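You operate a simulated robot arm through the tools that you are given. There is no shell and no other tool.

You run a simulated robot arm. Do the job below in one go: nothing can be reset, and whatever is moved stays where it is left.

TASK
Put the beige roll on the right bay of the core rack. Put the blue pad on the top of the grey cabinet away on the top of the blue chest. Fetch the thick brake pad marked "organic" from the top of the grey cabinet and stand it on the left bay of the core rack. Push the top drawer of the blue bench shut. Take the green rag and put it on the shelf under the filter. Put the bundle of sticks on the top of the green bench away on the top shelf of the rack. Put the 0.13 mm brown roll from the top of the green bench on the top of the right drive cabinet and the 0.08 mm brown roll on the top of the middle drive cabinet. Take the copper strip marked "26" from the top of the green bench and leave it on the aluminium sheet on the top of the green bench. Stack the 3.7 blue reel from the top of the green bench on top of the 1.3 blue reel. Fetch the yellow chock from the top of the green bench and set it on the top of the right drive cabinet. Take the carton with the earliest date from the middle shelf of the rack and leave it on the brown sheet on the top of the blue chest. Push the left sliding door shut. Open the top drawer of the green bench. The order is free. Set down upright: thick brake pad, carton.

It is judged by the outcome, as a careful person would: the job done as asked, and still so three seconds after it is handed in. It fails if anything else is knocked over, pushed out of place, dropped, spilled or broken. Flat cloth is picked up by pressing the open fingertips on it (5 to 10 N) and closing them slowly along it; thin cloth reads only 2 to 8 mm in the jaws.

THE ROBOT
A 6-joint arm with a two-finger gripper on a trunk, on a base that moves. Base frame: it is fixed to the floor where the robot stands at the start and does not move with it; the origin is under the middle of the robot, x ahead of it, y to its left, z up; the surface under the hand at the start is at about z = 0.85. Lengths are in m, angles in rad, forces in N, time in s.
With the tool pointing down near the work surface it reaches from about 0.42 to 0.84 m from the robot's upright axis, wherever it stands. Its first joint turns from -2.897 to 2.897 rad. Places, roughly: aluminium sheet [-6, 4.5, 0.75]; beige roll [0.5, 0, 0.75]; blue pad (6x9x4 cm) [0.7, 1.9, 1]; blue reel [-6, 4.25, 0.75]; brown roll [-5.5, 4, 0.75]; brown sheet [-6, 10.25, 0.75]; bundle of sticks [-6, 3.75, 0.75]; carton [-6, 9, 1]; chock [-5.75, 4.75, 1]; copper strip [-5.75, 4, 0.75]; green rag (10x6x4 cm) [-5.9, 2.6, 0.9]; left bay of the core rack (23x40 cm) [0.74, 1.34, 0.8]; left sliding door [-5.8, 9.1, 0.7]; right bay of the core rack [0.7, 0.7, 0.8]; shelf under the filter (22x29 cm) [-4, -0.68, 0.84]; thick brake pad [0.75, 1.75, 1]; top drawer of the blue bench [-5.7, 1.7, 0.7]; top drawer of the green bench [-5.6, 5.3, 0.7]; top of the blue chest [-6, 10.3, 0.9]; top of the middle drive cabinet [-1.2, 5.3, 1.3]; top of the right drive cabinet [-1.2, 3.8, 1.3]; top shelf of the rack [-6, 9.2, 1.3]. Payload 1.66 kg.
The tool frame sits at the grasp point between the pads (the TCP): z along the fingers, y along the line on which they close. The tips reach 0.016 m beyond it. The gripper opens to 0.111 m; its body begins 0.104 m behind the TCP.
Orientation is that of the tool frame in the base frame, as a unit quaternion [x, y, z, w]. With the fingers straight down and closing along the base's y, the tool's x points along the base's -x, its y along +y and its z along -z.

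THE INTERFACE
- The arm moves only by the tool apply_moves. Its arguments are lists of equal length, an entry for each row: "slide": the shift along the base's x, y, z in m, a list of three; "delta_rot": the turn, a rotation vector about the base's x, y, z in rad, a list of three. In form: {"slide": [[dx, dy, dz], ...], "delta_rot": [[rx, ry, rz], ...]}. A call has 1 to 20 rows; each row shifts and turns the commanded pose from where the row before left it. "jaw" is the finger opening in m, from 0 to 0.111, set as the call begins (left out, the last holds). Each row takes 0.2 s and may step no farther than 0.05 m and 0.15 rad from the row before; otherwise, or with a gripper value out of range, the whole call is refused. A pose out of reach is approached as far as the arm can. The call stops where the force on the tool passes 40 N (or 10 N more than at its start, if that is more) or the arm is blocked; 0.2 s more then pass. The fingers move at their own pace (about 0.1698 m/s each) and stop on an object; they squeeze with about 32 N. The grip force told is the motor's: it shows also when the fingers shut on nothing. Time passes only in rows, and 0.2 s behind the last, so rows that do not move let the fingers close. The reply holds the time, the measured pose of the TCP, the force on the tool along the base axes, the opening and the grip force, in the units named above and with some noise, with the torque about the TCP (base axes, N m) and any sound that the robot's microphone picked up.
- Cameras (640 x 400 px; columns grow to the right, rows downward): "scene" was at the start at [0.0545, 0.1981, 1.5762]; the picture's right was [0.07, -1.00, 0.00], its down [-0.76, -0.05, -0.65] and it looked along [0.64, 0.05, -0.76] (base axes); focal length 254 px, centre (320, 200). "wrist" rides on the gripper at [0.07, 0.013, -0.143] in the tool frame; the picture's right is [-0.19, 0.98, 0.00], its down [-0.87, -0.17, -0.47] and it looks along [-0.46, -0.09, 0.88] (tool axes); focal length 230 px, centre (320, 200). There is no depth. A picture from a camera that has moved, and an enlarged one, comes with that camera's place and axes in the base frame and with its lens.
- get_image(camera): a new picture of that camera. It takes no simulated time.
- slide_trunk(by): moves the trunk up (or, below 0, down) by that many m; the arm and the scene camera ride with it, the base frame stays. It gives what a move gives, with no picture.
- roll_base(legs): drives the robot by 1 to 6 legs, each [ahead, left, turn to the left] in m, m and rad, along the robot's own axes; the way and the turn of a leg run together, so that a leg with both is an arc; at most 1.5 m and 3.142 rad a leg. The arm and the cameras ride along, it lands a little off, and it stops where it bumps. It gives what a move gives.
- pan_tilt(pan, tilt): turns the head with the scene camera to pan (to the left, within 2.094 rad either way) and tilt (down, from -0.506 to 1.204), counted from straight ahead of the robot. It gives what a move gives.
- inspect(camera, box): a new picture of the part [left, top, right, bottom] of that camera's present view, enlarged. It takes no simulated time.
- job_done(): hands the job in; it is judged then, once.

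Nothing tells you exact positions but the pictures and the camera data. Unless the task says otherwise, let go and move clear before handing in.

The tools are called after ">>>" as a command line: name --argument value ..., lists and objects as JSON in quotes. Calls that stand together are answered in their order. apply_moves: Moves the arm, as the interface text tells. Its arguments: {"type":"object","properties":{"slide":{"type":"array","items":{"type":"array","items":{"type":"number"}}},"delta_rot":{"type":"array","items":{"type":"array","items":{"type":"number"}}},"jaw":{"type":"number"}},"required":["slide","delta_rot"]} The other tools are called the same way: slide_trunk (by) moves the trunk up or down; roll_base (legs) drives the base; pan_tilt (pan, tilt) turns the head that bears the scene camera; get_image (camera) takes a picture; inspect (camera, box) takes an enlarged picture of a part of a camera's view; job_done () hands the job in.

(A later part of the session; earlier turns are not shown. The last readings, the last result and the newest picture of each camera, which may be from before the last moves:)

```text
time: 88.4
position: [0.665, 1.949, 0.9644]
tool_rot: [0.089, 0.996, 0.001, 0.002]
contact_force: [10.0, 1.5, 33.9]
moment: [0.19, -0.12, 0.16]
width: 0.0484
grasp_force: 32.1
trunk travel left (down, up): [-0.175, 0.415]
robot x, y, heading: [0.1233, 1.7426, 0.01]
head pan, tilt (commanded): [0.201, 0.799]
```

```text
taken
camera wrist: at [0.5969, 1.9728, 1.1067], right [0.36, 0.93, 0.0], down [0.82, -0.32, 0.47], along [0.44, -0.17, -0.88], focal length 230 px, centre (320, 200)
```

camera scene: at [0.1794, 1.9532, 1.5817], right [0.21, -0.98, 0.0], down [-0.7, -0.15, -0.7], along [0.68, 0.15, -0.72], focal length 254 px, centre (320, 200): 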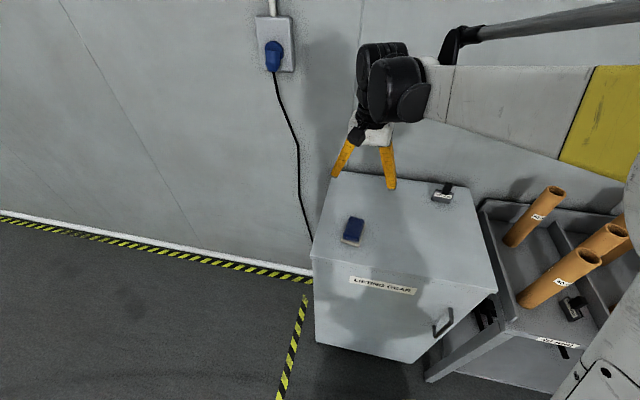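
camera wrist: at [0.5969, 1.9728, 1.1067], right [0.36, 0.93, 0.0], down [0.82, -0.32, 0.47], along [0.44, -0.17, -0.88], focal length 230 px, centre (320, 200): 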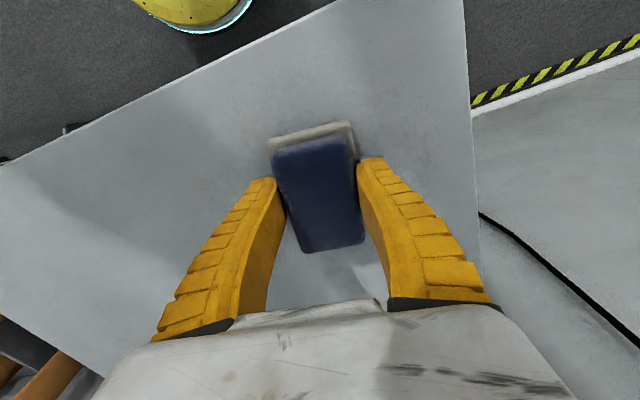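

Gripped, with fingertips pressing the top a bit. Lifting.

>>> apply_moves --slide '[[0, 0, 0.004], [0, 0, 0.01], [0, 0, 0.03], [0, 0, 0.045], [0, 0, 0.045], [0, 0, 0.045], [0, 0, 0.045], [0, 0, 0.045], [0, 0, 0.03], [0, 0, 0]]' --delta_rot '[[0, 0, 0], [0, 0, 0], [0, 0, 0], [0, 0, 0], [0, 0, 0], [0, 0, 0], [0, 0, 0], [0, 0, 0], [0, 0, 0], [0, 0, 0]]'

>>> get_image --camera "wrist"

>>> pan_tilt --pan 2.0 --tilt 0.3

>>> get_image --camera "scene"

>>> pan_tilt --pan 1.2 --tilt 0.3

>>> get_image --camera "scene"

```text
time: 90.6
position: [0.664, 1.9509, 1.2586]
tool_rot: [0.089, 0.996, 0.0, 0.0]
contact_force: [0.6, -0.2, -0.4]
moment: [-0.03, 0.02, 0.03]
width: 0.0458
grasp_force: 32.0
trunk travel left (down, up): [-0.175, 0.415]
robot x, y, heading: [0.1248, 1.7425, 0.008]
head pan, tilt (commanded): [0.201, 0.799]
```

```text
taken
camera wrist: at [0.597, 1.9756, 1.4007], right [0.36, 0.93, 0.0], down [0.82, -0.32, 0.47], along [0.44, -0.17, -0.88], focal length 230 px, centre (320, 200)
```

wrist: 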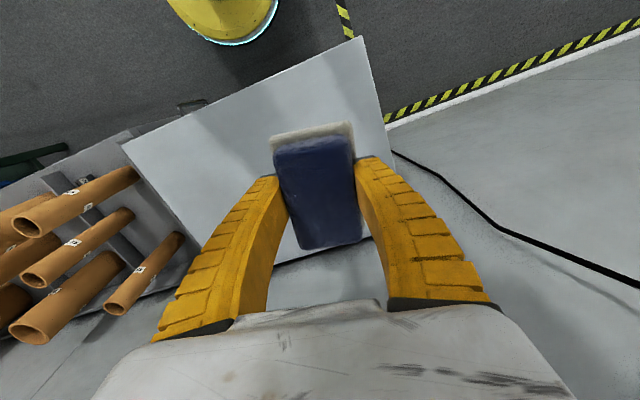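

```text
time: 92.4
position: [0.6655, 1.9509, 1.2593]
tool_rot: [0.089, 0.996, 0.0, 0.0]
contact_force: [-0.4, -0.4, -0.9]
moment: [-0.02, -0.01, 0.04]
width: 0.046
grasp_force: 31.7
trunk travel left (down, up): [-0.175, 0.415]
robot x, y, heading: [0.1215, 1.7429, 0.009]
head pan, tilt (commanded): [2.0, 0.3]
```

```text
taken
camera scene: at [0.0609, 2.0209, 1.626], right [0.9, 0.43, 0.0], down [0.13, -0.27, -0.96], along [-0.41, 0.86, -0.3], focal length 254 px, centre (320, 200)
```

scene: 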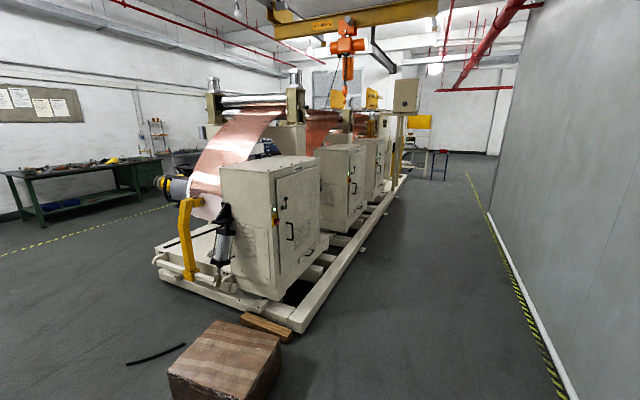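

```text
time: 93.6
position: [0.6633, 1.952, 1.2573]
tool_rot: [0.089, 0.996, 0.0, 0.0]
contact_force: [0.0, -0.5, -0.5]
moment: [-0.03, -0.01, -0.03]
width: 0.046
grasp_force: 31.7
trunk travel left (down, up): [-0.175, 0.415]
robot x, y, heading: [0.1278, 1.7457, 0.013]
head pan, tilt (commanded): [1.201, 0.3]
```

```text
taken
camera scene: at [0.1333, 2.0238, 1.6261], right [0.94, -0.35, 0.0], down [-0.1, -0.28, -0.96], along [0.33, 0.89, -0.3], focal length 254 px, centre (320, 200)
```

scene: 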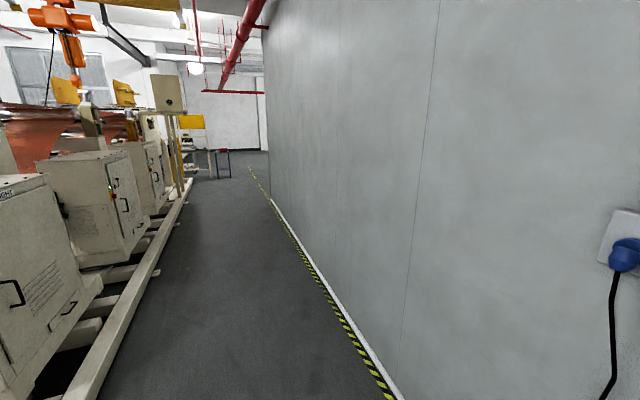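

The blue pad is held firmly. I'll drive out between the pallet (y<1.75) and the wooden crate (y>2.7), turning to face the far benches; first leg back-left, then turn around.

>>> roll_base --legs '[[-0.33, 0.46, 0], [0, 0, 1.57], [0, 0, 1.56]]'

>>> pan_tilt --pan 0.0 --tilt 0.45

>>> get_image --camera "scene"

```text
time: 104.3
position: [-0.7611, 2.0046, 1.2581]
tool_rot: [0.994, -0.111, 0.0, 0.0]
contact_force: [0.1, -0.7, -0.4]
moment: [0.04, -0.01, 0.0]
width: 0.0458
grasp_force: 32.1
trunk travel left (down, up): [-0.175, 0.415]
robot x, y, heading: [-0.2109, 2.1889, 3.108]
head pan, tilt (commanded): [1.201, 0.3]
```

```text
time: 105.7
position: [-0.7599, 2.0047, 1.2575]
tool_rot: [0.994, -0.112, 0.0, 0.0]
contact_force: [-1.4, 0.1, -1.3]
moment: [0.01, 0.02, -0.02]
width: 0.0458
grasp_force: 32.7
trunk travel left (down, up): [-0.175, 0.415]
robot x, y, heading: [-0.2137, 2.1892, 3.109]
head pan, tilt (commanded): [0.0, 0.45]
```

```text
taken
camera scene: at [-0.2937, 2.0036, 1.6121], right [0.03, 1.0, 0.0], down [0.43, -0.01, -0.9], along [-0.9, 0.03, -0.44], focal length 254 px, centre (320, 200)
```

scene: 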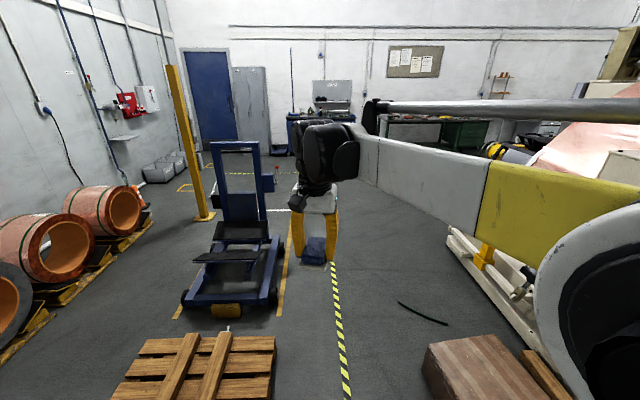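

The way ahead is clear between the trolley and the crate. Driving ahead toward the far wall.

>>> roll_base --legs '[[1.5, 0, 0], [1.5, 0, 0], [1.2, 0, 0]]'

>>> get_image --camera "scene"

>>> pan_tilt --pan -1.0 --tilt 0.45

>>> get_image --camera "scene"

>>> pan_tilt --pan -1.7 --tilt 0.35

>>> get_image --camera "scene"

```text
time: 126.0
position: [-4.9864, 2.1373, 1.2576]
tool_rot: [0.994, -0.11, 0.001, 0.0]
contact_force: [0.6, -0.1, -1.3]
moment: [-0.01, -0.04, 0.02]
width: 0.0457
grasp_force: 31.7
trunk travel left (down, up): [-0.175, 0.415]
robot x, y, heading: [-4.436, 2.3199, 3.113]
head pan, tilt (commanded): [0.0, 0.45]
```

```text
taken
camera scene: at [-4.52, 2.1363, 1.6121], right [0.03, 1.0, 0.0], down [0.44, -0.01, -0.9], along [-0.9, 0.03, -0.44], focal length 254 px, centre (320, 200)
```

scene: 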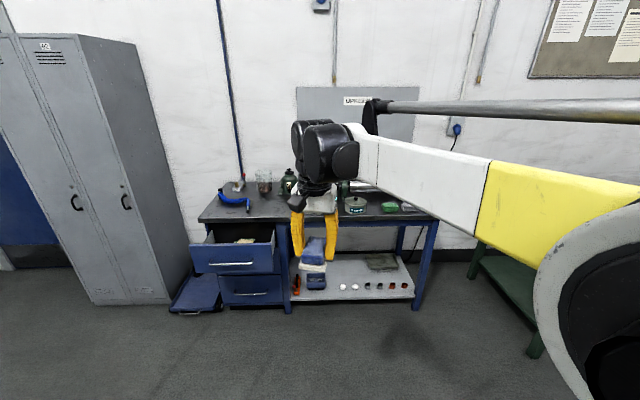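

```text
time: 127.3
position: [-4.9858, 2.1368, 1.2571]
tool_rot: [0.994, -0.11, 0.0, 0.0]
contact_force: [0.7, -0.7, -2.1]
moment: [-0.01, -0.06, 0.02]
width: 0.0458
grasp_force: 31.9
trunk travel left (down, up): [-0.175, 0.415]
robot x, y, heading: [-4.4398, 2.3189, 3.112]
head pan, tilt (commanded): [-1.0, 0.45]
```

```text
taken
camera scene: at [-4.4752, 2.2124, 1.6121], right [0.86, 0.52, 0.0], down [0.22, -0.37, -0.9], along [-0.46, 0.77, -0.44], focal length 254 px, centre (320, 200)
```

scene: 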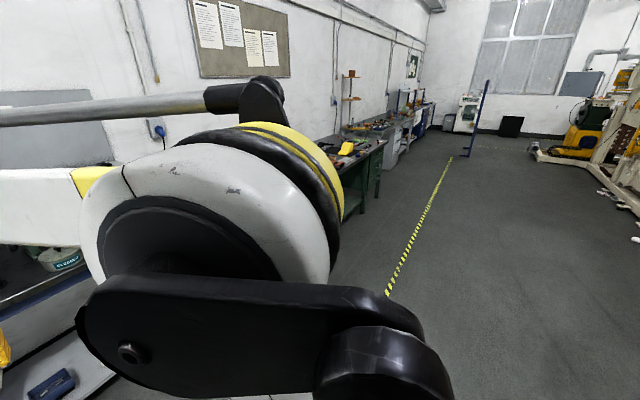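

```text
time: 128.3
position: [-4.987, 2.1362, 1.258]
tool_rot: [0.994, -0.11, 0.001, 0.0]
contact_force: [-0.9, -0.8, 0.3]
moment: [0.01, 0.01, -0.02]
width: 0.0455
grasp_force: 32.0
trunk travel left (down, up): [-0.175, 0.415]
robot x, y, heading: [-4.4402, 2.324, 3.114]
head pan, tilt (commanded): [-1.7, 0.351]
```

```text
taken
camera scene: at [-4.4132, 2.2256, 1.6213], right [0.99, -0.16, 0.0], down [-0.05, -0.34, -0.94], along [0.15, 0.93, -0.34], focal length 254 px, centre (320, 200)
```

scene: 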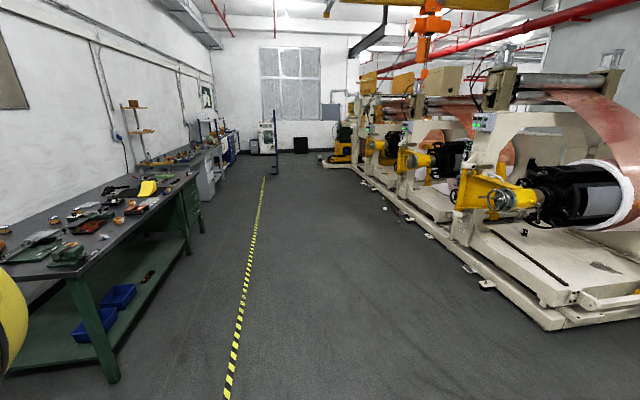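

The aisle along the benches is open; a blue hand-truck stands near y≈9. Driving sideways along the benches, stopping by the green bench for a look on the way.

>>> roll_base --legs '[[-0.1, -1.2, 0.03], [0, -1.2, 0]]'

>>> pan_tilt --pan 0.3 --tilt 0.5

>>> get_image --camera "scene"

>>> pan_tilt --pan -1.4 --tilt 0.4

>>> get_image --camera "scene"

```text
time: 140.0
position: [-4.8942, 4.4745, 1.258]
tool_rot: [0.997, -0.077, -0.001, 0.0]
contact_force: [0.6, 0.0, -1.4]
moment: [-0.02, 0.01, -0.03]
width: 0.0457
grasp_force: 32.2
trunk travel left (down, up): [-0.175, 0.415]
robot x, y, heading: [-4.3626, 4.6923, -3.104]
head pan, tilt (commanded): [-1.7, 0.351]
```

```text
time: 141.9
position: [-4.8954, 4.4732, 1.2576]
tool_rot: [0.997, -0.077, 0.0, 0.0]
contact_force: [0.1, -0.5, -1.2]
moment: [-0.02, -0.03, -0.01]
width: 0.0461
grasp_force: 32.0
trunk travel left (down, up): [-0.175, 0.415]
robot x, y, heading: [-4.3618, 4.6988, -3.101]
head pan, tilt (commanded): [0.3, 0.499]
```

```text
taken
camera scene: at [-4.4233, 4.4774, 1.6077], right [-0.33, 0.94, 0.0], down [0.45, 0.16, -0.88], along [-0.83, -0.29, -0.48], focal length 254 px, centre (320, 200)
```

scene: 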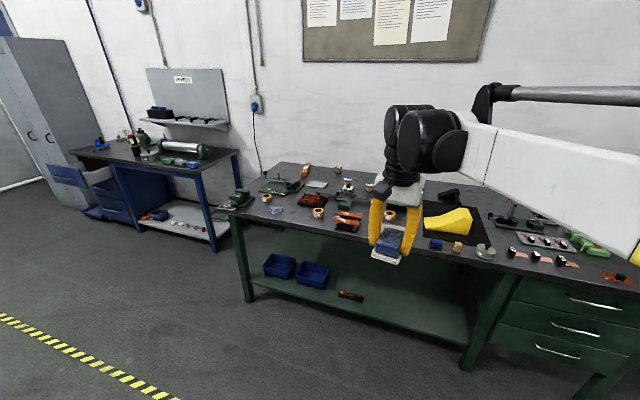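

```text
time: 143.7
position: [-4.8953, 4.4737, 1.2589]
tool_rot: [0.997, -0.076, -0.001, -0.001]
contact_force: [-0.1, 0.2, -1.1]
moment: [0.02, -0.01, 0.0]
width: 0.0459
grasp_force: 31.9
trunk travel left (down, up): [-0.175, 0.415]
robot x, y, heading: [-4.3642, 4.6941, -3.105]
head pan, tilt (commanded): [-1.4, 0.4]
```

```text
taken
camera scene: at [-4.3565, 4.598, 1.6168], right [0.98, 0.21, 0.0], down [0.08, -0.38, -0.92], along [-0.19, 0.9, -0.39], focal length 254 px, centre (320, 200)
```

scene: 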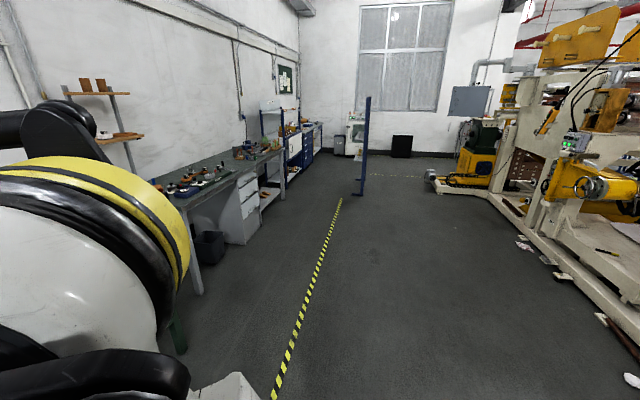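

>>> roll_base --legs '[[-0.05, -1.3, -0.036], [0, -1.3, 0]]'

>>> get_image --camera "scene"

>>> pan_tilt --pan -0.7 --tilt 0.4

>>> get_image --camera "scene"

```text
time: 156.3
position: [-4.8465, 7.0976, 1.2589]
tool_rot: [0.995, -0.098, 0.001, 0.0]
contact_force: [0.1, -0.6, -0.8]
moment: [-0.02, 0.03, 0.03]
width: 0.0459
grasp_force: 32.5
trunk travel left (down, up): [-0.175, 0.415]
robot x, y, heading: [-4.3053, 7.2937, 3.133]
head pan, tilt (commanded): [-1.4, 0.4]
```

```text
taken
camera scene: at [-4.3035, 7.1996, 1.6168], right [0.99, 0.16, 0.0], down [0.06, -0.38, -0.92], along [-0.15, 0.91, -0.39], focal length 254 px, centre (320, 200)
```

scene: 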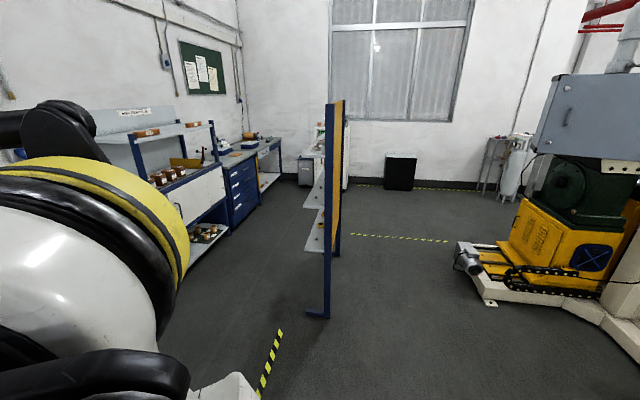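

```text
time: 157.4
position: [-4.8463, 7.0981, 1.2569]
tool_rot: [0.995, -0.099, 0.0, 0.0]
contact_force: [-0.1, 0.9, -1.4]
moment: [0.03, -0.05, 0.02]
width: 0.0459
grasp_force: 32.0
trunk travel left (down, up): [-0.175, 0.415]
robot x, y, heading: [-4.3041, 7.2966, 3.137]
head pan, tilt (commanded): [-0.7, 0.4]
```

```text
taken
camera scene: at [-4.3587, 7.1682, 1.6168], right [0.65, 0.76, 0.0], down [0.3, -0.25, -0.92], along [-0.7, 0.6, -0.39], focal length 254 px, centre (320, 200)
```

scene: 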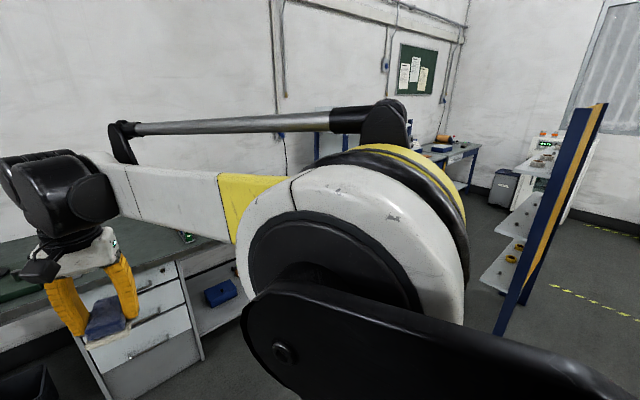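

A standing blue board with shelves occupies y≈8.7+, x≈-4.5, leaving an aisle in front of the rack and chest. Let me zoom into that area.

>>> pan_tilt --pan -1.35 --tilt 0.4

>>> inspect --camera "scene" --box '[100, 80, 420, 340]'

```text
time: 158.4
position: [-4.8466, 7.0975, 1.2576]
tool_rot: [0.995, -0.099, 0.0, 0.0]
contact_force: [-0.1, 0.4, -0.5]
moment: [-0.03, -0.01, 0.0]
width: 0.0459
grasp_force: 31.8
trunk travel left (down, up): [-0.175, 0.415]
robot x, y, heading: [-4.3046, 7.2946, 3.134]
head pan, tilt (commanded): [-1.349, 0.4]
```

```text
1.54 times, centred on (260, 210) of scene
camera zoom: at [-4.3082, 7.1984, 1.6168], right [0.98, 0.21, 0.0], down [0.08, -0.38, -0.92], along [-0.2, 0.9, -0.39], focal length 390 px, centre (412, 185)
```

zoom: 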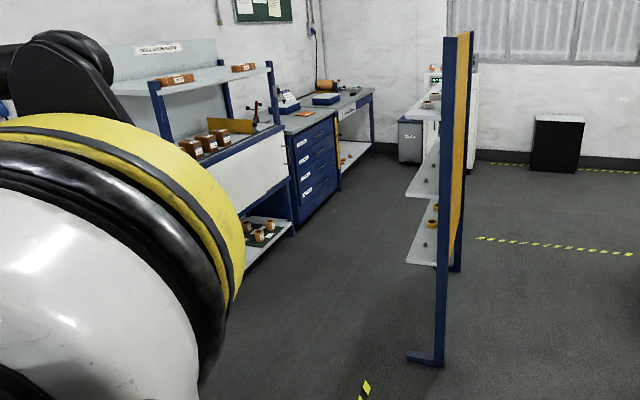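

The rack (front x≈-5.85) and chest (y≈9.8–10.6) are visible. I'll turn to face +y, drive into the aisle, and then face the chest.

>>> roll_base --legs '[[0, 0, -1.565], [0.7, 0.85, 0]]'

>>> slide_trunk --by 0.2

>>> pan_tilt --pan 0.4 --tilt 0.4

>>> get_image --camera "scene"

>>> pan_tilt --pan 0.9 --tilt 0.4

>>> get_image --camera "scene"

```text
time: 167.9
position: [-5.3786, 8.5246, 1.259]
tool_rot: [-0.643, 0.765, 0.0, 0.0]
contact_force: [-0.1, 0.2, -1.9]
moment: [0.0, -0.03, 0.01]
width: 0.0458
grasp_force: 31.3
trunk travel left (down, up): [-0.175, 0.415]
robot x, y, heading: [-5.1681, 7.9868, 1.588]
head pan, tilt (commanded): [-1.349, 0.4]
```

```text
time: 170.1
position: [-5.3781, 8.5247, 1.4573]
tool_rot: [-0.643, 0.766, 0.0, 0.0]
contact_force: [0.2, 0.6, -1.6]
moment: [0.01, 0.01, -0.05]
width: 0.0459
grasp_force: 32.3
trunk travel left (down, up): [-0.375, 0.215]
robot x, y, heading: [-5.1678, 7.9873, 1.582]
head pan, tilt (commanded): [-1.349, 0.4]
```

```text
time: 171.8
position: [-5.3788, 8.5241, 1.4577]
tool_rot: [-0.643, 0.766, -0.001, 0.0]
contact_force: [0.0, 0.3, -0.6]
moment: [-0.01, -0.02, 0.02]
width: 0.0459
grasp_force: 31.9
trunk travel left (down, up): [-0.375, 0.215]
robot x, y, heading: [-5.1673, 7.9871, 1.588]
head pan, tilt (commanded): [0.4, 0.4]
```

```text
taken
camera scene: at [-5.3977, 8.0511, 1.8168], right [0.91, 0.4, 0.0], down [0.16, -0.36, -0.92], along [-0.37, 0.84, -0.39], focal length 254 px, centre (320, 200)
```

scene: 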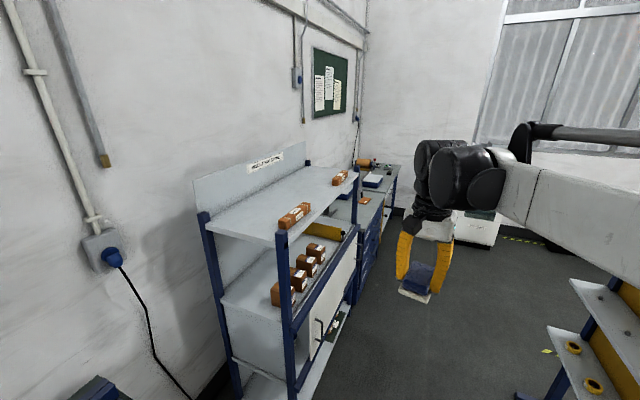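

```text
time: 172.8
position: [-5.3792, 8.5242, 1.4579]
tool_rot: [-0.644, 0.765, 0.0, 0.001]
contact_force: [0.0, -0.4, -1.5]
moment: [-0.03, -0.01, 0.01]
width: 0.0461
grasp_force: 32.5
trunk travel left (down, up): [-0.375, 0.215]
robot x, y, heading: [-5.1663, 7.9857, 1.587]
head pan, tilt (commanded): [0.901, 0.4]
```

```text
taken
camera scene: at [-5.4338, 8.0228, 1.8168], right [0.61, 0.79, 0.0], down [0.31, -0.24, -0.92], along [-0.73, 0.56, -0.39], focal length 254 px, centre (320, 200)
```

scene: 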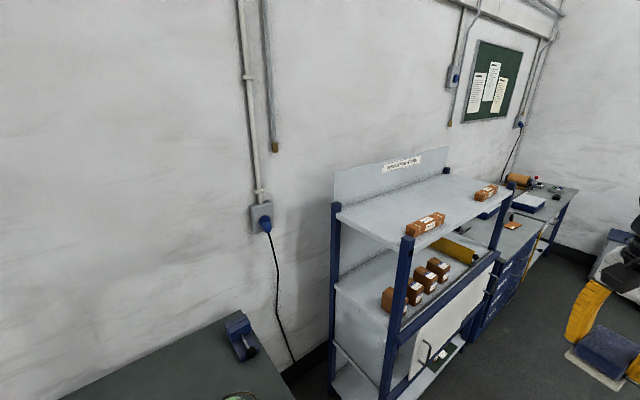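

The rack has cartons on its middle shelf and two long boxes on top. Continuing ahead toward the chest.

>>> roll_base --legs '[[1.05, 0.03, 0], [1.05, 0.03, 0]]'

>>> pan_tilt --pan 1.3 --tilt 0.6

>>> get_image --camera "scene"

>>> pan_tilt --pan 2.0 --tilt 0.6

>>> get_image --camera "scene"

```text
time: 183.2
position: [-5.4544, 10.6398, 1.4587]
tool_rot: [-0.642, 0.767, 0.0, -0.001]
contact_force: [0.3, 1.1, -0.9]
moment: [-0.02, -0.01, 0.02]
width: 0.0458
grasp_force: 32.2
trunk travel left (down, up): [-0.375, 0.215]
robot x, y, heading: [-5.2478, 10.1015, 1.592]
head pan, tilt (commanded): [0.901, 0.4]
```

```text
time: 184.1
position: [-5.455, 10.6403, 1.4584]
tool_rot: [-0.642, 0.766, 0.001, 0.0]
contact_force: [-0.2, 0.0, -1.8]
moment: [-0.02, 0.01, 0.01]
width: 0.0454
grasp_force: 31.7
trunk travel left (down, up): [-0.375, 0.215]
robot x, y, heading: [-5.2457, 10.1017, 1.586]
head pan, tilt (commanded): [1.3, 0.6]
```

```text
taken
camera scene: at [-5.523, 10.1045, 1.7986], right [0.25, 0.97, 0.0], down [0.55, -0.14, -0.83], along [-0.8, 0.21, -0.56], focal length 254 px, centre (320, 200)
```

scene: 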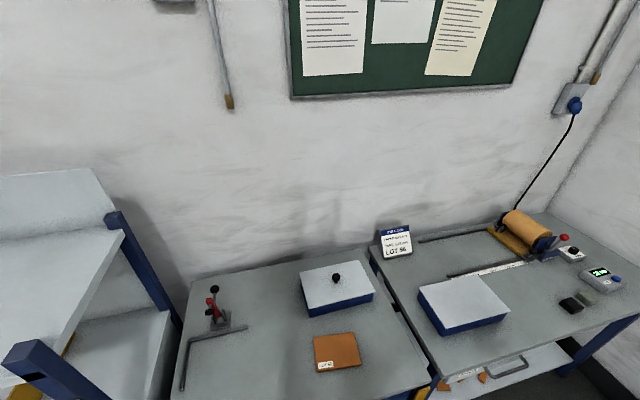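

```text
time: 185.2
position: [-5.4542, 10.6388, 1.4579]
tool_rot: [-0.642, 0.767, 0.0, 0.0]
contact_force: [0.0, -0.8, -0.7]
moment: [-0.03, 0.01, 0.02]
width: 0.0458
grasp_force: 31.9
trunk travel left (down, up): [-0.375, 0.215]
robot x, y, heading: [-5.2421, 10.0974, 1.586]
head pan, tilt (commanded): [2.0, 0.6]
```

```text
taken
camera scene: at [-5.5174, 10.0442, 1.7986], right [-0.43, 0.9, 0.0], down [0.51, 0.24, -0.83], along [-0.75, -0.35, -0.56], focal length 254 px, centre (320, 200)
```

scene: 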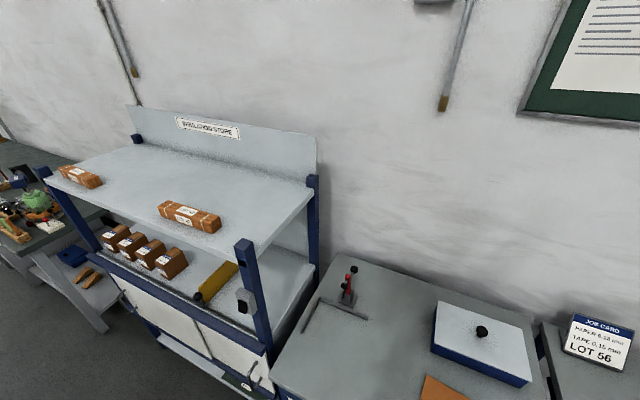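

I see the chest top: toggle clamp and rail at left, surface plate with knob at back, brown sheet at front-right. Free spot for the blue pad is about (-5.93, 10.02). I'll turn to face the chest.

>>> inspect --camera "scene" --box '[80, 150, 300, 300]'

>>> roll_base --legs '[[0, 0, 1.55]]'

>>> pan_tilt --pan -0.3 --tilt 0.75

>>> get_image --camera "scene"

>>> get_image --camera "wrist"

```text
2.67 times, centred on (190, 225) of scene
camera zoom: at [-5.5174, 10.0442, 1.7986], right [-0.43, 0.9, 0.0], down [0.51, 0.24, -0.83], along [-0.75, -0.35, -0.56], focal length 677 px, centre (667, 133)
```

zoom: 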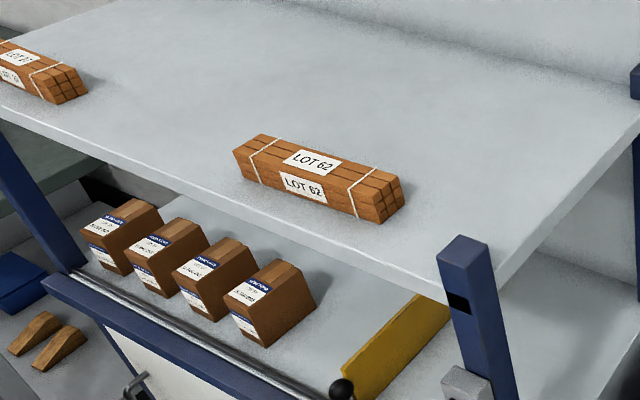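

```text
time: 189.5
position: [-5.7798, 9.8826, 1.4582]
tool_rot: [0.997, -0.078, 0.0, -0.001]
contact_force: [0.0, 0.6, -2.1]
moment: [0.03, 0.01, -0.03]
width: 0.0457
grasp_force: 31.9
trunk travel left (down, up): [-0.375, 0.215]
robot x, y, heading: [-5.2453, 10.1025, -3.112]
head pan, tilt (commanded): [2.0, 0.6]
```

```text
time: 191.6
position: [-5.7786, 9.8824, 1.458]
tool_rot: [0.997, -0.078, 0.0, 0.0]
contact_force: [0.3, 0.0, -1.4]
moment: [0.0, 0.03, -0.01]
width: 0.0459
grasp_force: 32.1
trunk travel left (down, up): [-0.375, 0.215]
robot x, y, heading: [-5.249, 10.1018, -3.109]
head pan, tilt (commanded): [-0.3, 0.75]
```

```text
taken
camera scene: at [-5.3015, 9.9372, 1.7857], right [0.26, 0.96, 0.0], down [0.66, -0.18, -0.73], along [-0.71, 0.19, -0.68], focal length 254 px, centre (320, 200)
```

scene: 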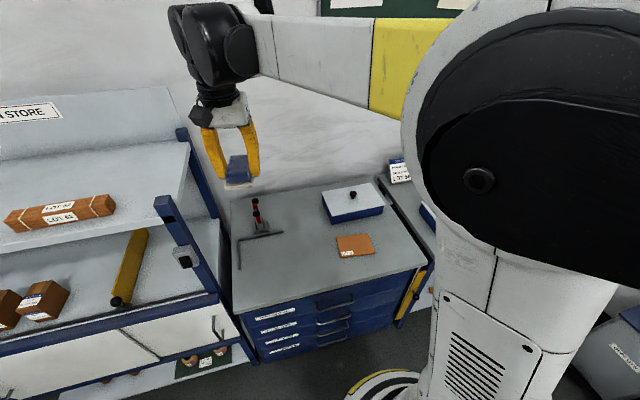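

```text
taken
camera wrist: at [-5.7127, 9.8572, 1.6004], right [-0.34, -0.94, 0.0], down [-0.83, 0.3, 0.47], along [-0.44, 0.16, -0.88], focal length 230 px, centre (320, 200)
```

wrist: 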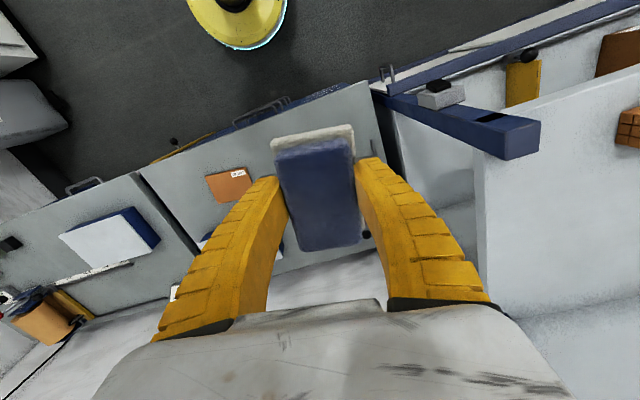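

Chest top ≈ z 0.9. I'll move the arm over the free spot at about (-5.905, 10.01), then lower the trunk back and check.

>>> apply_moves --slide '[[-0.032, 0.032, 0], [-0.032, 0.032, 0], [-0.032, 0.032, 0], [-0.03, 0.032, 0], [0, 0, 0]]' --delta_rot '[[0, 0, 0], [0, 0, 0], [0, 0, 0], [0, 0, 0], [0, 0, 0]]'

>>> slide_trunk --by -0.2

>>> apply_moves --slide '[[0, 0, -0.045], [0, 0, -0.045], [0, 0, -0.045], [0, 0, -0.045], [0, 0, 0]]' --delta_rot '[[0, 0, 0], [0, 0, 0], [0, 0, 0], [0, 0, 0], [0, 0, 0]]'

>>> get_image --camera "scene"

>>> get_image --camera "wrist"

```text
time: 192.8
position: [-5.9018, 10.0107, 1.456]
tool_rot: [0.997, -0.078, -0.001, 0.0]
contact_force: [0.0, -0.4, -0.1]
moment: [0.0, 0.02, 0.02]
width: 0.0456
grasp_force: 32.6
trunk travel left (down, up): [-0.375, 0.215]
robot x, y, heading: [-5.2477, 10.0973, -3.109]
head pan, tilt (commanded): [-0.3, 0.75]
```

```text
time: 195.0
position: [-5.9035, 10.0118, 1.2551]
tool_rot: [0.997, -0.078, 0.0, 0.0]
contact_force: [0.2, 0.2, -0.9]
moment: [-0.02, 0.01, 0.02]
width: 0.0459
grasp_force: 31.8
trunk travel left (down, up): [-0.175, 0.415]
robot x, y, heading: [-5.2457, 10.0968, -3.111]
head pan, tilt (commanded): [-0.3, 0.75]
```

```text
time: 196.2
position: [-5.9046, 10.0123, 1.0774]
tool_rot: [0.997, -0.079, 0.0, 0.0]
contact_force: [0.5, 0.4, -1.6]
moment: [0.02, 0.03, 0.01]
width: 0.0456
grasp_force: 32.2
trunk travel left (down, up): [-0.175, 0.415]
robot x, y, heading: [-5.2467, 10.0989, -3.109]
head pan, tilt (commanded): [-0.3, 0.75]
```

```text
taken
camera scene: at [-5.3013, 9.9373, 1.5857], right [0.26, 0.96, 0.0], down [0.66, -0.18, -0.73], along [-0.71, 0.19, -0.68], focal length 254 px, centre (320, 200)
```

scene: 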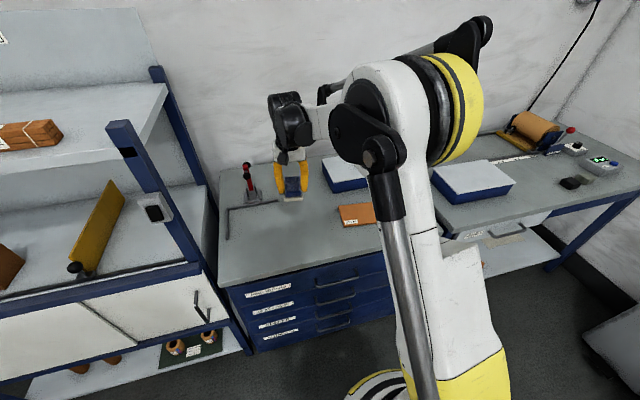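

```text
taken
camera wrist: at [-5.8379, 9.9867, 1.2191], right [-0.34, -0.94, 0.0], down [-0.83, 0.3, 0.47], along [-0.44, 0.16, -0.88], focal length 230 px, centre (320, 200)
```

wrist: 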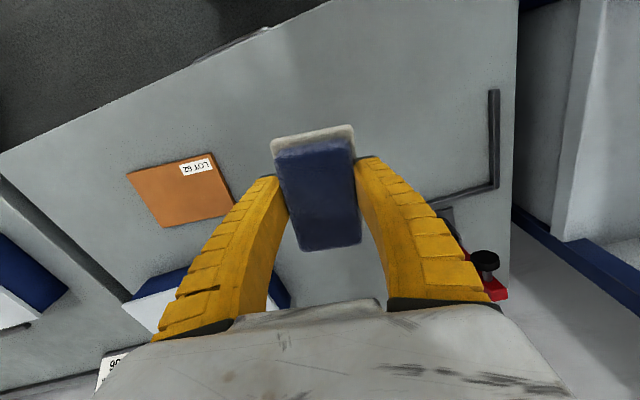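

Position good: clear of the rail, clamp and brown sheet. Lowering further, then in small steps to contact.

>>> apply_moves --slide '[[0, 0, -0.04], [0, 0, -0.04], [0, 0, -0.03], [0, 0, -0.02], [0, 0, 0]]' --delta_rot '[[0, 0, 0], [0, 0, 0], [0, 0, 0], [0, 0, 0], [0, 0, 0]]'

>>> apply_moves --slide '[[0, 0, -0.008], [0, 0, -0.006], [0, 0, 0]]' --delta_rot '[[0, 0, 0], [0, 0, 0], [0, 0, 0]]'

>>> get_image --camera "wrist"

```text
time: 197.4
position: [-5.9057, 10.0106, 0.945]
tool_rot: [0.997, -0.079, 0.0, -0.001]
contact_force: [0.0, 0.3, -1.2]
moment: [0.0, 0.02, 0.0]
width: 0.0456
grasp_force: 32.1
trunk travel left (down, up): [-0.175, 0.415]
robot x, y, heading: [-5.2475, 10.1, -3.105]
head pan, tilt (commanded): [-0.3, 0.75]
```

```text
time: 198.2
position: [-5.9039, 10.0115, 0.9313]
tool_rot: [0.997, -0.079, 0.001, 0.0]
contact_force: [0.7, 0.3, -0.8]
moment: [-0.01, -0.04, 0.0]
width: 0.0458
grasp_force: 32.0
trunk travel left (down, up): [-0.175, 0.415]
robot x, y, heading: [-5.2479, 10.0951, -3.11]
head pan, tilt (commanded): [-0.3, 0.75]
```

```text
taken
camera wrist: at [-5.8379, 9.9855, 1.074], right [-0.34, -0.94, 0.0], down [-0.83, 0.3, 0.47], along [-0.44, 0.16, -0.88], focal length 230 px, centre (320, 200)
```

wrist: 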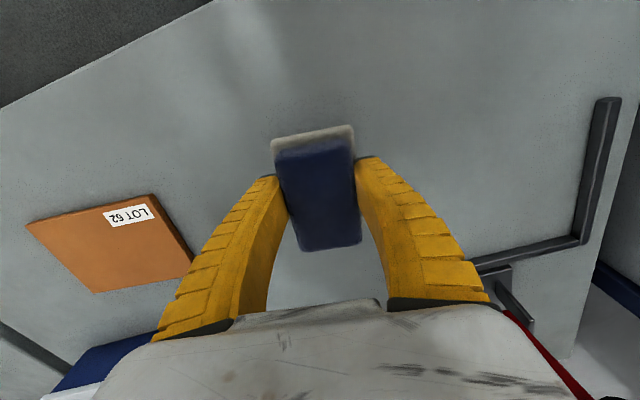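

>>> apply_moves --slide '[[0, 0, -0.008], [0, 0, -0.006], [0, 0, 0]]' --delta_rot '[[0, 0, 0], [0, 0, 0], [0, 0, 0]]'

>>> apply_moves --slide '[[0, 0, -0.005], [0, 0, -0.004], [0, 0, 0]]' --delta_rot '[[0, 0, 0], [0, 0, 0], [0, 0, 0]]'

```text
time: 199.0
position: [-5.9041, 10.0116, 0.917]
tool_rot: [0.997, -0.078, 0.001, 0.001]
contact_force: [0.3, 0.5, 0.0]
moment: [-0.04, -0.03, 0.0]
width: 0.0457
grasp_force: 32.0
trunk travel left (down, up): [-0.175, 0.415]
robot x, y, heading: [-5.2471, 10.1, -3.113]
head pan, tilt (commanded): [-0.3, 0.75]
```

```text
time: 199.8
position: [-5.9033, 10.0116, 0.9069]
tool_rot: [0.997, -0.079, 0.0, 0.0]
contact_force: [0.1, 0.8, -1.0]
moment: [0.02, -0.01, 0.02]
width: 0.0459
grasp_force: 32.3
trunk travel left (down, up): [-0.175, 0.415]
robot x, y, heading: [-5.2479, 10.0997, -3.107]
head pan, tilt (commanded): [-0.3, 0.75]
```

>>> apply_moves --slide '[[0, 0, -0.004], [0, 0, -0.003], [0, 0, 0]]' --delta_rot '[[0, 0, 0], [0, 0, 0], [0, 0, 0]]'

>>> apply_moves --slide '[[0, 0, -0.003], [0, 0, -0.003], [0, 0, 0]]' --delta_rot '[[0, 0, 0], [0, 0, 0], [0, 0, 0]]'

```text
time: 200.6
position: [-5.9041, 10.0107, 0.9017]
tool_rot: [0.997, -0.078, -0.001, 0.0]
contact_force: [-0.5, 0.0, -1.6]
moment: [-0.05, -0.02, -0.02]
width: 0.0458
grasp_force: 32.2
trunk travel left (down, up): [-0.175, 0.415]
robot x, y, heading: [-5.2476, 10.1042, -3.107]
head pan, tilt (commanded): [-0.3, 0.75]
```

```text
time: 201.4
position: [-5.9036, 10.0102, 0.8962]
tool_rot: [0.997, -0.079, 0.0, 0.0]
contact_force: [1.2, -0.7, -1.1]
moment: [-0.02, -0.01, -0.02]
width: 0.0458
grasp_force: 32.3
trunk travel left (down, up): [-0.175, 0.415]
robot x, y, heading: [-5.2483, 10.1045, -3.113]
head pan, tilt (commanded): [-0.3, 0.75]
```

>>> apply_moves --slide '[[0, 0, -0.003], [0, 0, -0.003], [0, 0, 0]]' --delta_rot '[[0, 0, 0], [0, 0, 0], [0, 0, 0]]'

>>> apply_moves --slide '[[0, 0, -0.003], [0, 0, -0.003], [0, 0, 0]]' --delta_rot '[[0, 0, 0], [0, 0, 0], [0, 0, 0]]'

>>> get_image --camera "wrist"

>>> inspect --camera "scene" --box '[210, 80, 390, 260]'

```text
time: 202.2
position: [-5.9031, 10.0117, 0.8888]
tool_rot: [0.997, -0.077, 0.0, 0.0]
contact_force: [0.1, 1.0, -0.7]
moment: [0.03, 0.0, -0.03]
width: 0.0458
grasp_force: 31.9
trunk travel left (down, up): [-0.175, 0.415]
robot x, y, heading: [-5.2436, 10.104, -3.11]
head pan, tilt (commanded): [-0.3, 0.75]
```

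```text
time: 202.8
position: [-5.9028, 10.0126, 0.887]
tool_rot: [0.997, -0.078, -0.001, 0.0]
contact_force: [-0.1, -0.9, 28.2]
moment: [-0.04, -0.26, -0.04]
width: 0.0489
grasp_force: 32.2
trunk travel left (down, up): [-0.175, 0.415]
robot x, y, heading: [-5.2443, 10.1025, -3.111]
head pan, tilt (commanded): [-0.3, 0.75]
stopped in row 3: the force on the tool passed its limit at 43 N (the readings are from after the stop); the commanded pose is now the measured one
```

```text
taken
camera wrist: at [-5.836, 9.9864, 1.029], right [-0.34, -0.94, 0.0], down [-0.83, 0.3, 0.48], along [-0.45, 0.16, -0.88], focal length 230 px, centre (320, 200)
```

wrist: 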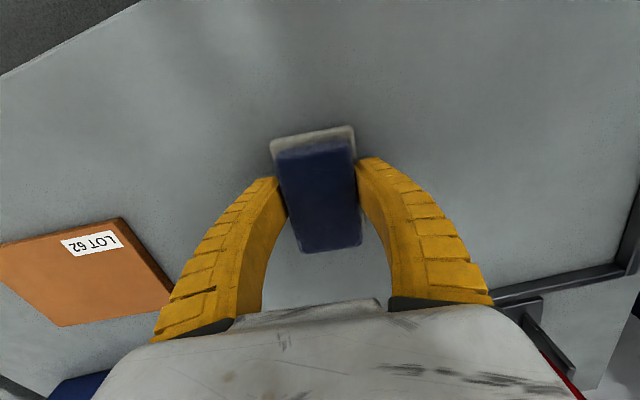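

```text
2.22 times, centred on (300, 170) of scene
camera zoom: at [-5.2989, 9.9375, 1.586], right [0.26, 0.96, 0.0], down [0.66, -0.18, -0.73], along [-0.71, 0.19, -0.68], focal length 564 px, centre (364, 267)
```

zoom: 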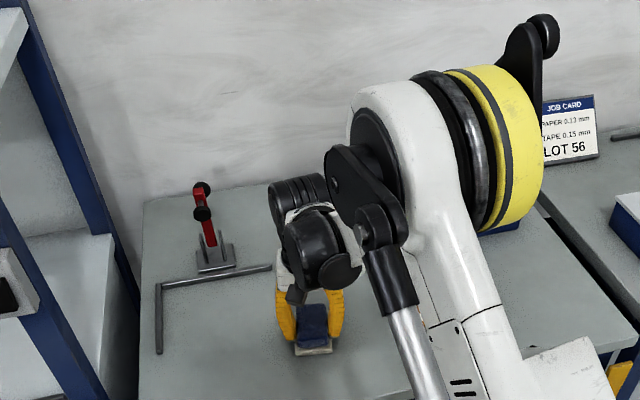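

Contact: the pad is on the chest top. Easing up slightly, opening, and retreating.

>>> apply_moves --slide '[[0, 0, 0.002], [0, 0, 0]]' --delta_rot '[[0, 0, 0], [0, 0, 0]]'

>>> apply_moves --slide '[[0, 0, 0], [0, 0, 0], [0, 0, 0]]' --delta_rot '[[0, 0, 0], [0, 0, 0], [0, 0, 0]]' --jaw 0.1

>>> apply_moves --slide '[[0, 0, 0.03], [0, 0, 0.045], [0, 0, 0.045], [0, 0, 0.045], [0, 0, 0.045], [0, 0, 0.045], [0, 0, 0.045], [0, 0, 0]]' --delta_rot '[[0, 0, 0], [0, 0, 0], [0, 0, 0], [0, 0, 0], [0, 0, 0], [0, 0, 0], [0, 0, 0], [0, 0, 0]]'

>>> get_image --camera "wrist"

>>> pan_tilt --pan 0.4 --tilt 0.5

>>> get_image --camera "scene"

```text
time: 203.4
position: [-5.9017, 10.0127, 0.8885]
tool_rot: [0.997, -0.078, -0.001, 0.001]
contact_force: [3.0, -0.6, 20.4]
moment: [0.0, 0.01, 0.01]
width: 0.048
grasp_force: 31.9
trunk travel left (down, up): [-0.175, 0.415]
robot x, y, heading: [-5.2499, 10.0993, -3.111]
head pan, tilt (commanded): [-0.3, 0.75]
```

```text
time: 204.2
position: [-5.9051, 10.0118, 0.8858]
tool_rot: [0.997, -0.078, -0.001, 0.001]
contact_force: [0.3, 0.9, -0.3]
moment: [0.03, 0.0, 0.02]
width: 0.1008
grasp_force: 0.1
trunk travel left (down, up): [-0.175, 0.415]
robot x, y, heading: [-5.2471, 10.1013, -3.11]
head pan, tilt (commanded): [-0.3, 0.75]
```

```text
time: 206.0
position: [-5.9057, 10.0137, 1.1863]
tool_rot: [0.997, -0.077, -0.001, 0.001]
contact_force: [-0.3, -0.4, -0.7]
moment: [0.0, 0.02, 0.01]
width: 0.1006
grasp_force: 0.9
trunk travel left (down, up): [-0.175, 0.415]
robot x, y, heading: [-5.2469, 10.1035, -3.107]
head pan, tilt (commanded): [-0.3, 0.75]
```

```text
taken
camera wrist: at [-5.8391, 9.9883, 1.3285], right [-0.34, -0.94, 0.0], down [-0.83, 0.3, 0.47], along [-0.45, 0.16, -0.88], focal length 230 px, centre (320, 200)
```

wrist: 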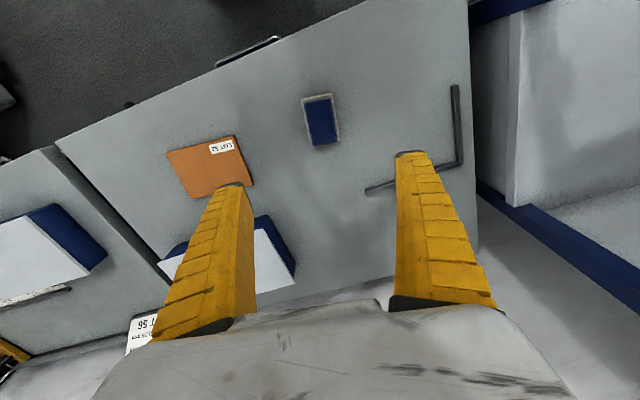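

```text
time: 207.1
position: [-5.9058, 10.0132, 1.1854]
tool_rot: [0.997, -0.078, -0.001, 0.001]
contact_force: [0.7, 0.0, 0.1]
moment: [0.01, -0.01, 0.02]
width: 0.1008
grasp_force: 0.7
trunk travel left (down, up): [-0.175, 0.415]
robot x, y, heading: [-5.2469, 10.0986, -3.109]
head pan, tilt (commanded): [0.4, 0.499]
```

```text
taken
camera scene: at [-5.3042, 9.8772, 1.6076], right [-0.42, 0.91, 0.0], down [0.43, 0.2, -0.88], along [-0.8, -0.37, -0.48], focal length 254 px, centre (320, 200)
```

scene: 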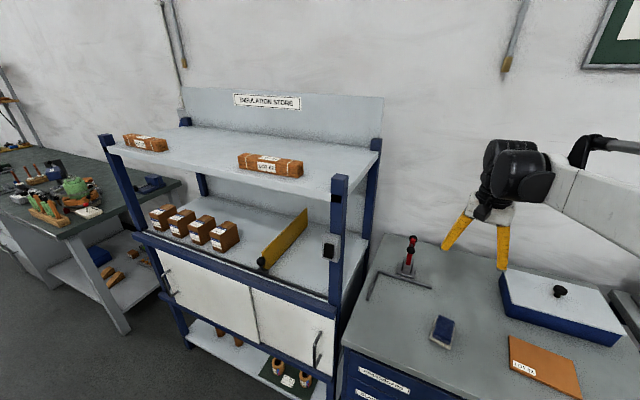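

The blue pad lies flat on the chest. Now the cartons and sliding doors in the rack: zooming in to read them.

>>> inspect --camera "scene" --box '[130, 190, 270, 270]'

>>> inspect --camera "scene" --box '[120, 220, 360, 390]'

>>> inspect --camera "scene" --box '[100, 110, 320, 190]'

```text
4.57 times, centred on (200, 230) of scene
camera zoom: at [-5.3042, 9.8772, 1.6076], right [-0.42, 0.91, 0.0], down [0.43, 0.2, -0.88], along [-0.8, -0.37, -0.48], focal length 1160 px, centre (869, 63)
```

zoom: 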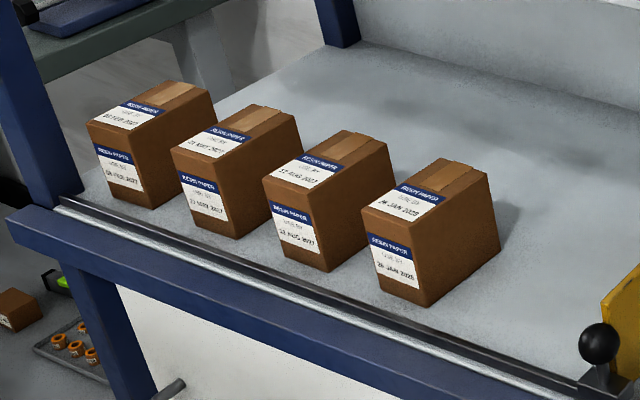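

```text
2.35 times, centred on (240, 305) of scene
camera zoom: at [-5.3042, 9.8772, 1.6076], right [-0.42, 0.91, 0.0], down [0.43, 0.2, -0.88], along [-0.8, -0.37, -0.48], focal length 597 px, centre (508, -47)
```

zoom: 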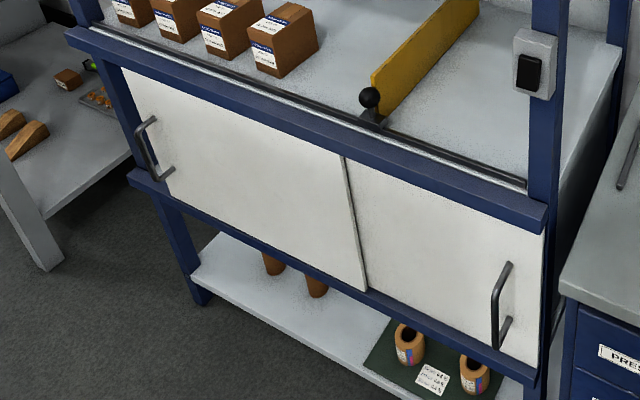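

```text
2.91 times, centred on (210, 150) of scene
camera zoom: at [-5.3042, 9.8772, 1.6076], right [-0.42, 0.91, 0.0], down [0.43, 0.2, -0.88], along [-0.8, -0.37, -0.48], focal length 738 px, centre (640, 346)
```

zoom: 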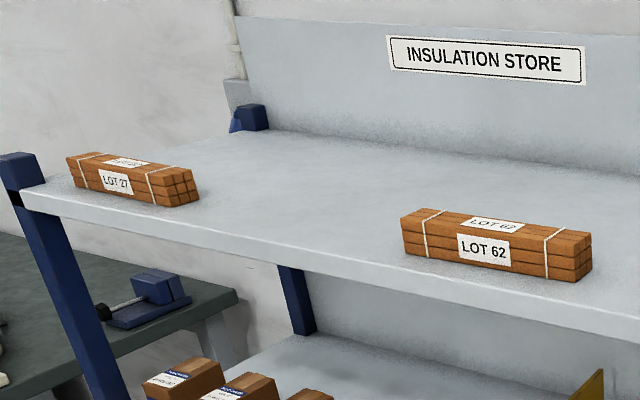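

>>> inspect --camera "scene" --box '[146, 200, 196, 240]'

>>> inspect --camera "scene" --box '[184, 212, 244, 260]'

```text
10.00 times, centred on (171, 220) of scene
camera zoom: at [-5.3042, 9.8772, 1.6076], right [-0.42, 0.91, 0.0], down [0.43, 0.2, -0.88], along [-0.8, -0.37, -0.48], focal length 2538 px, centre (1810, 0)
```

zoom: 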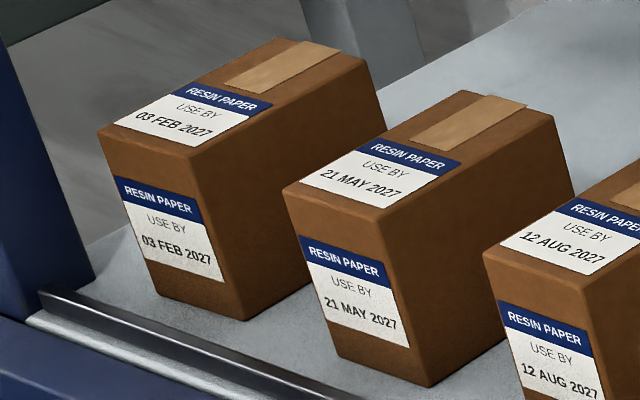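

```text
8.33 times, centred on (214, 236) of scene
camera zoom: at [-5.3042, 9.8772, 1.6076], right [-0.42, 0.91, 0.0], down [0.43, 0.2, -0.88], along [-0.8, -0.37, -0.48], focal length 2116 px, centre (1203, -100)
```

zoom: 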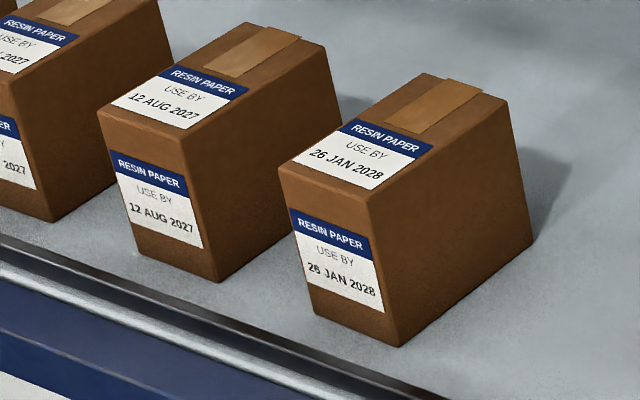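

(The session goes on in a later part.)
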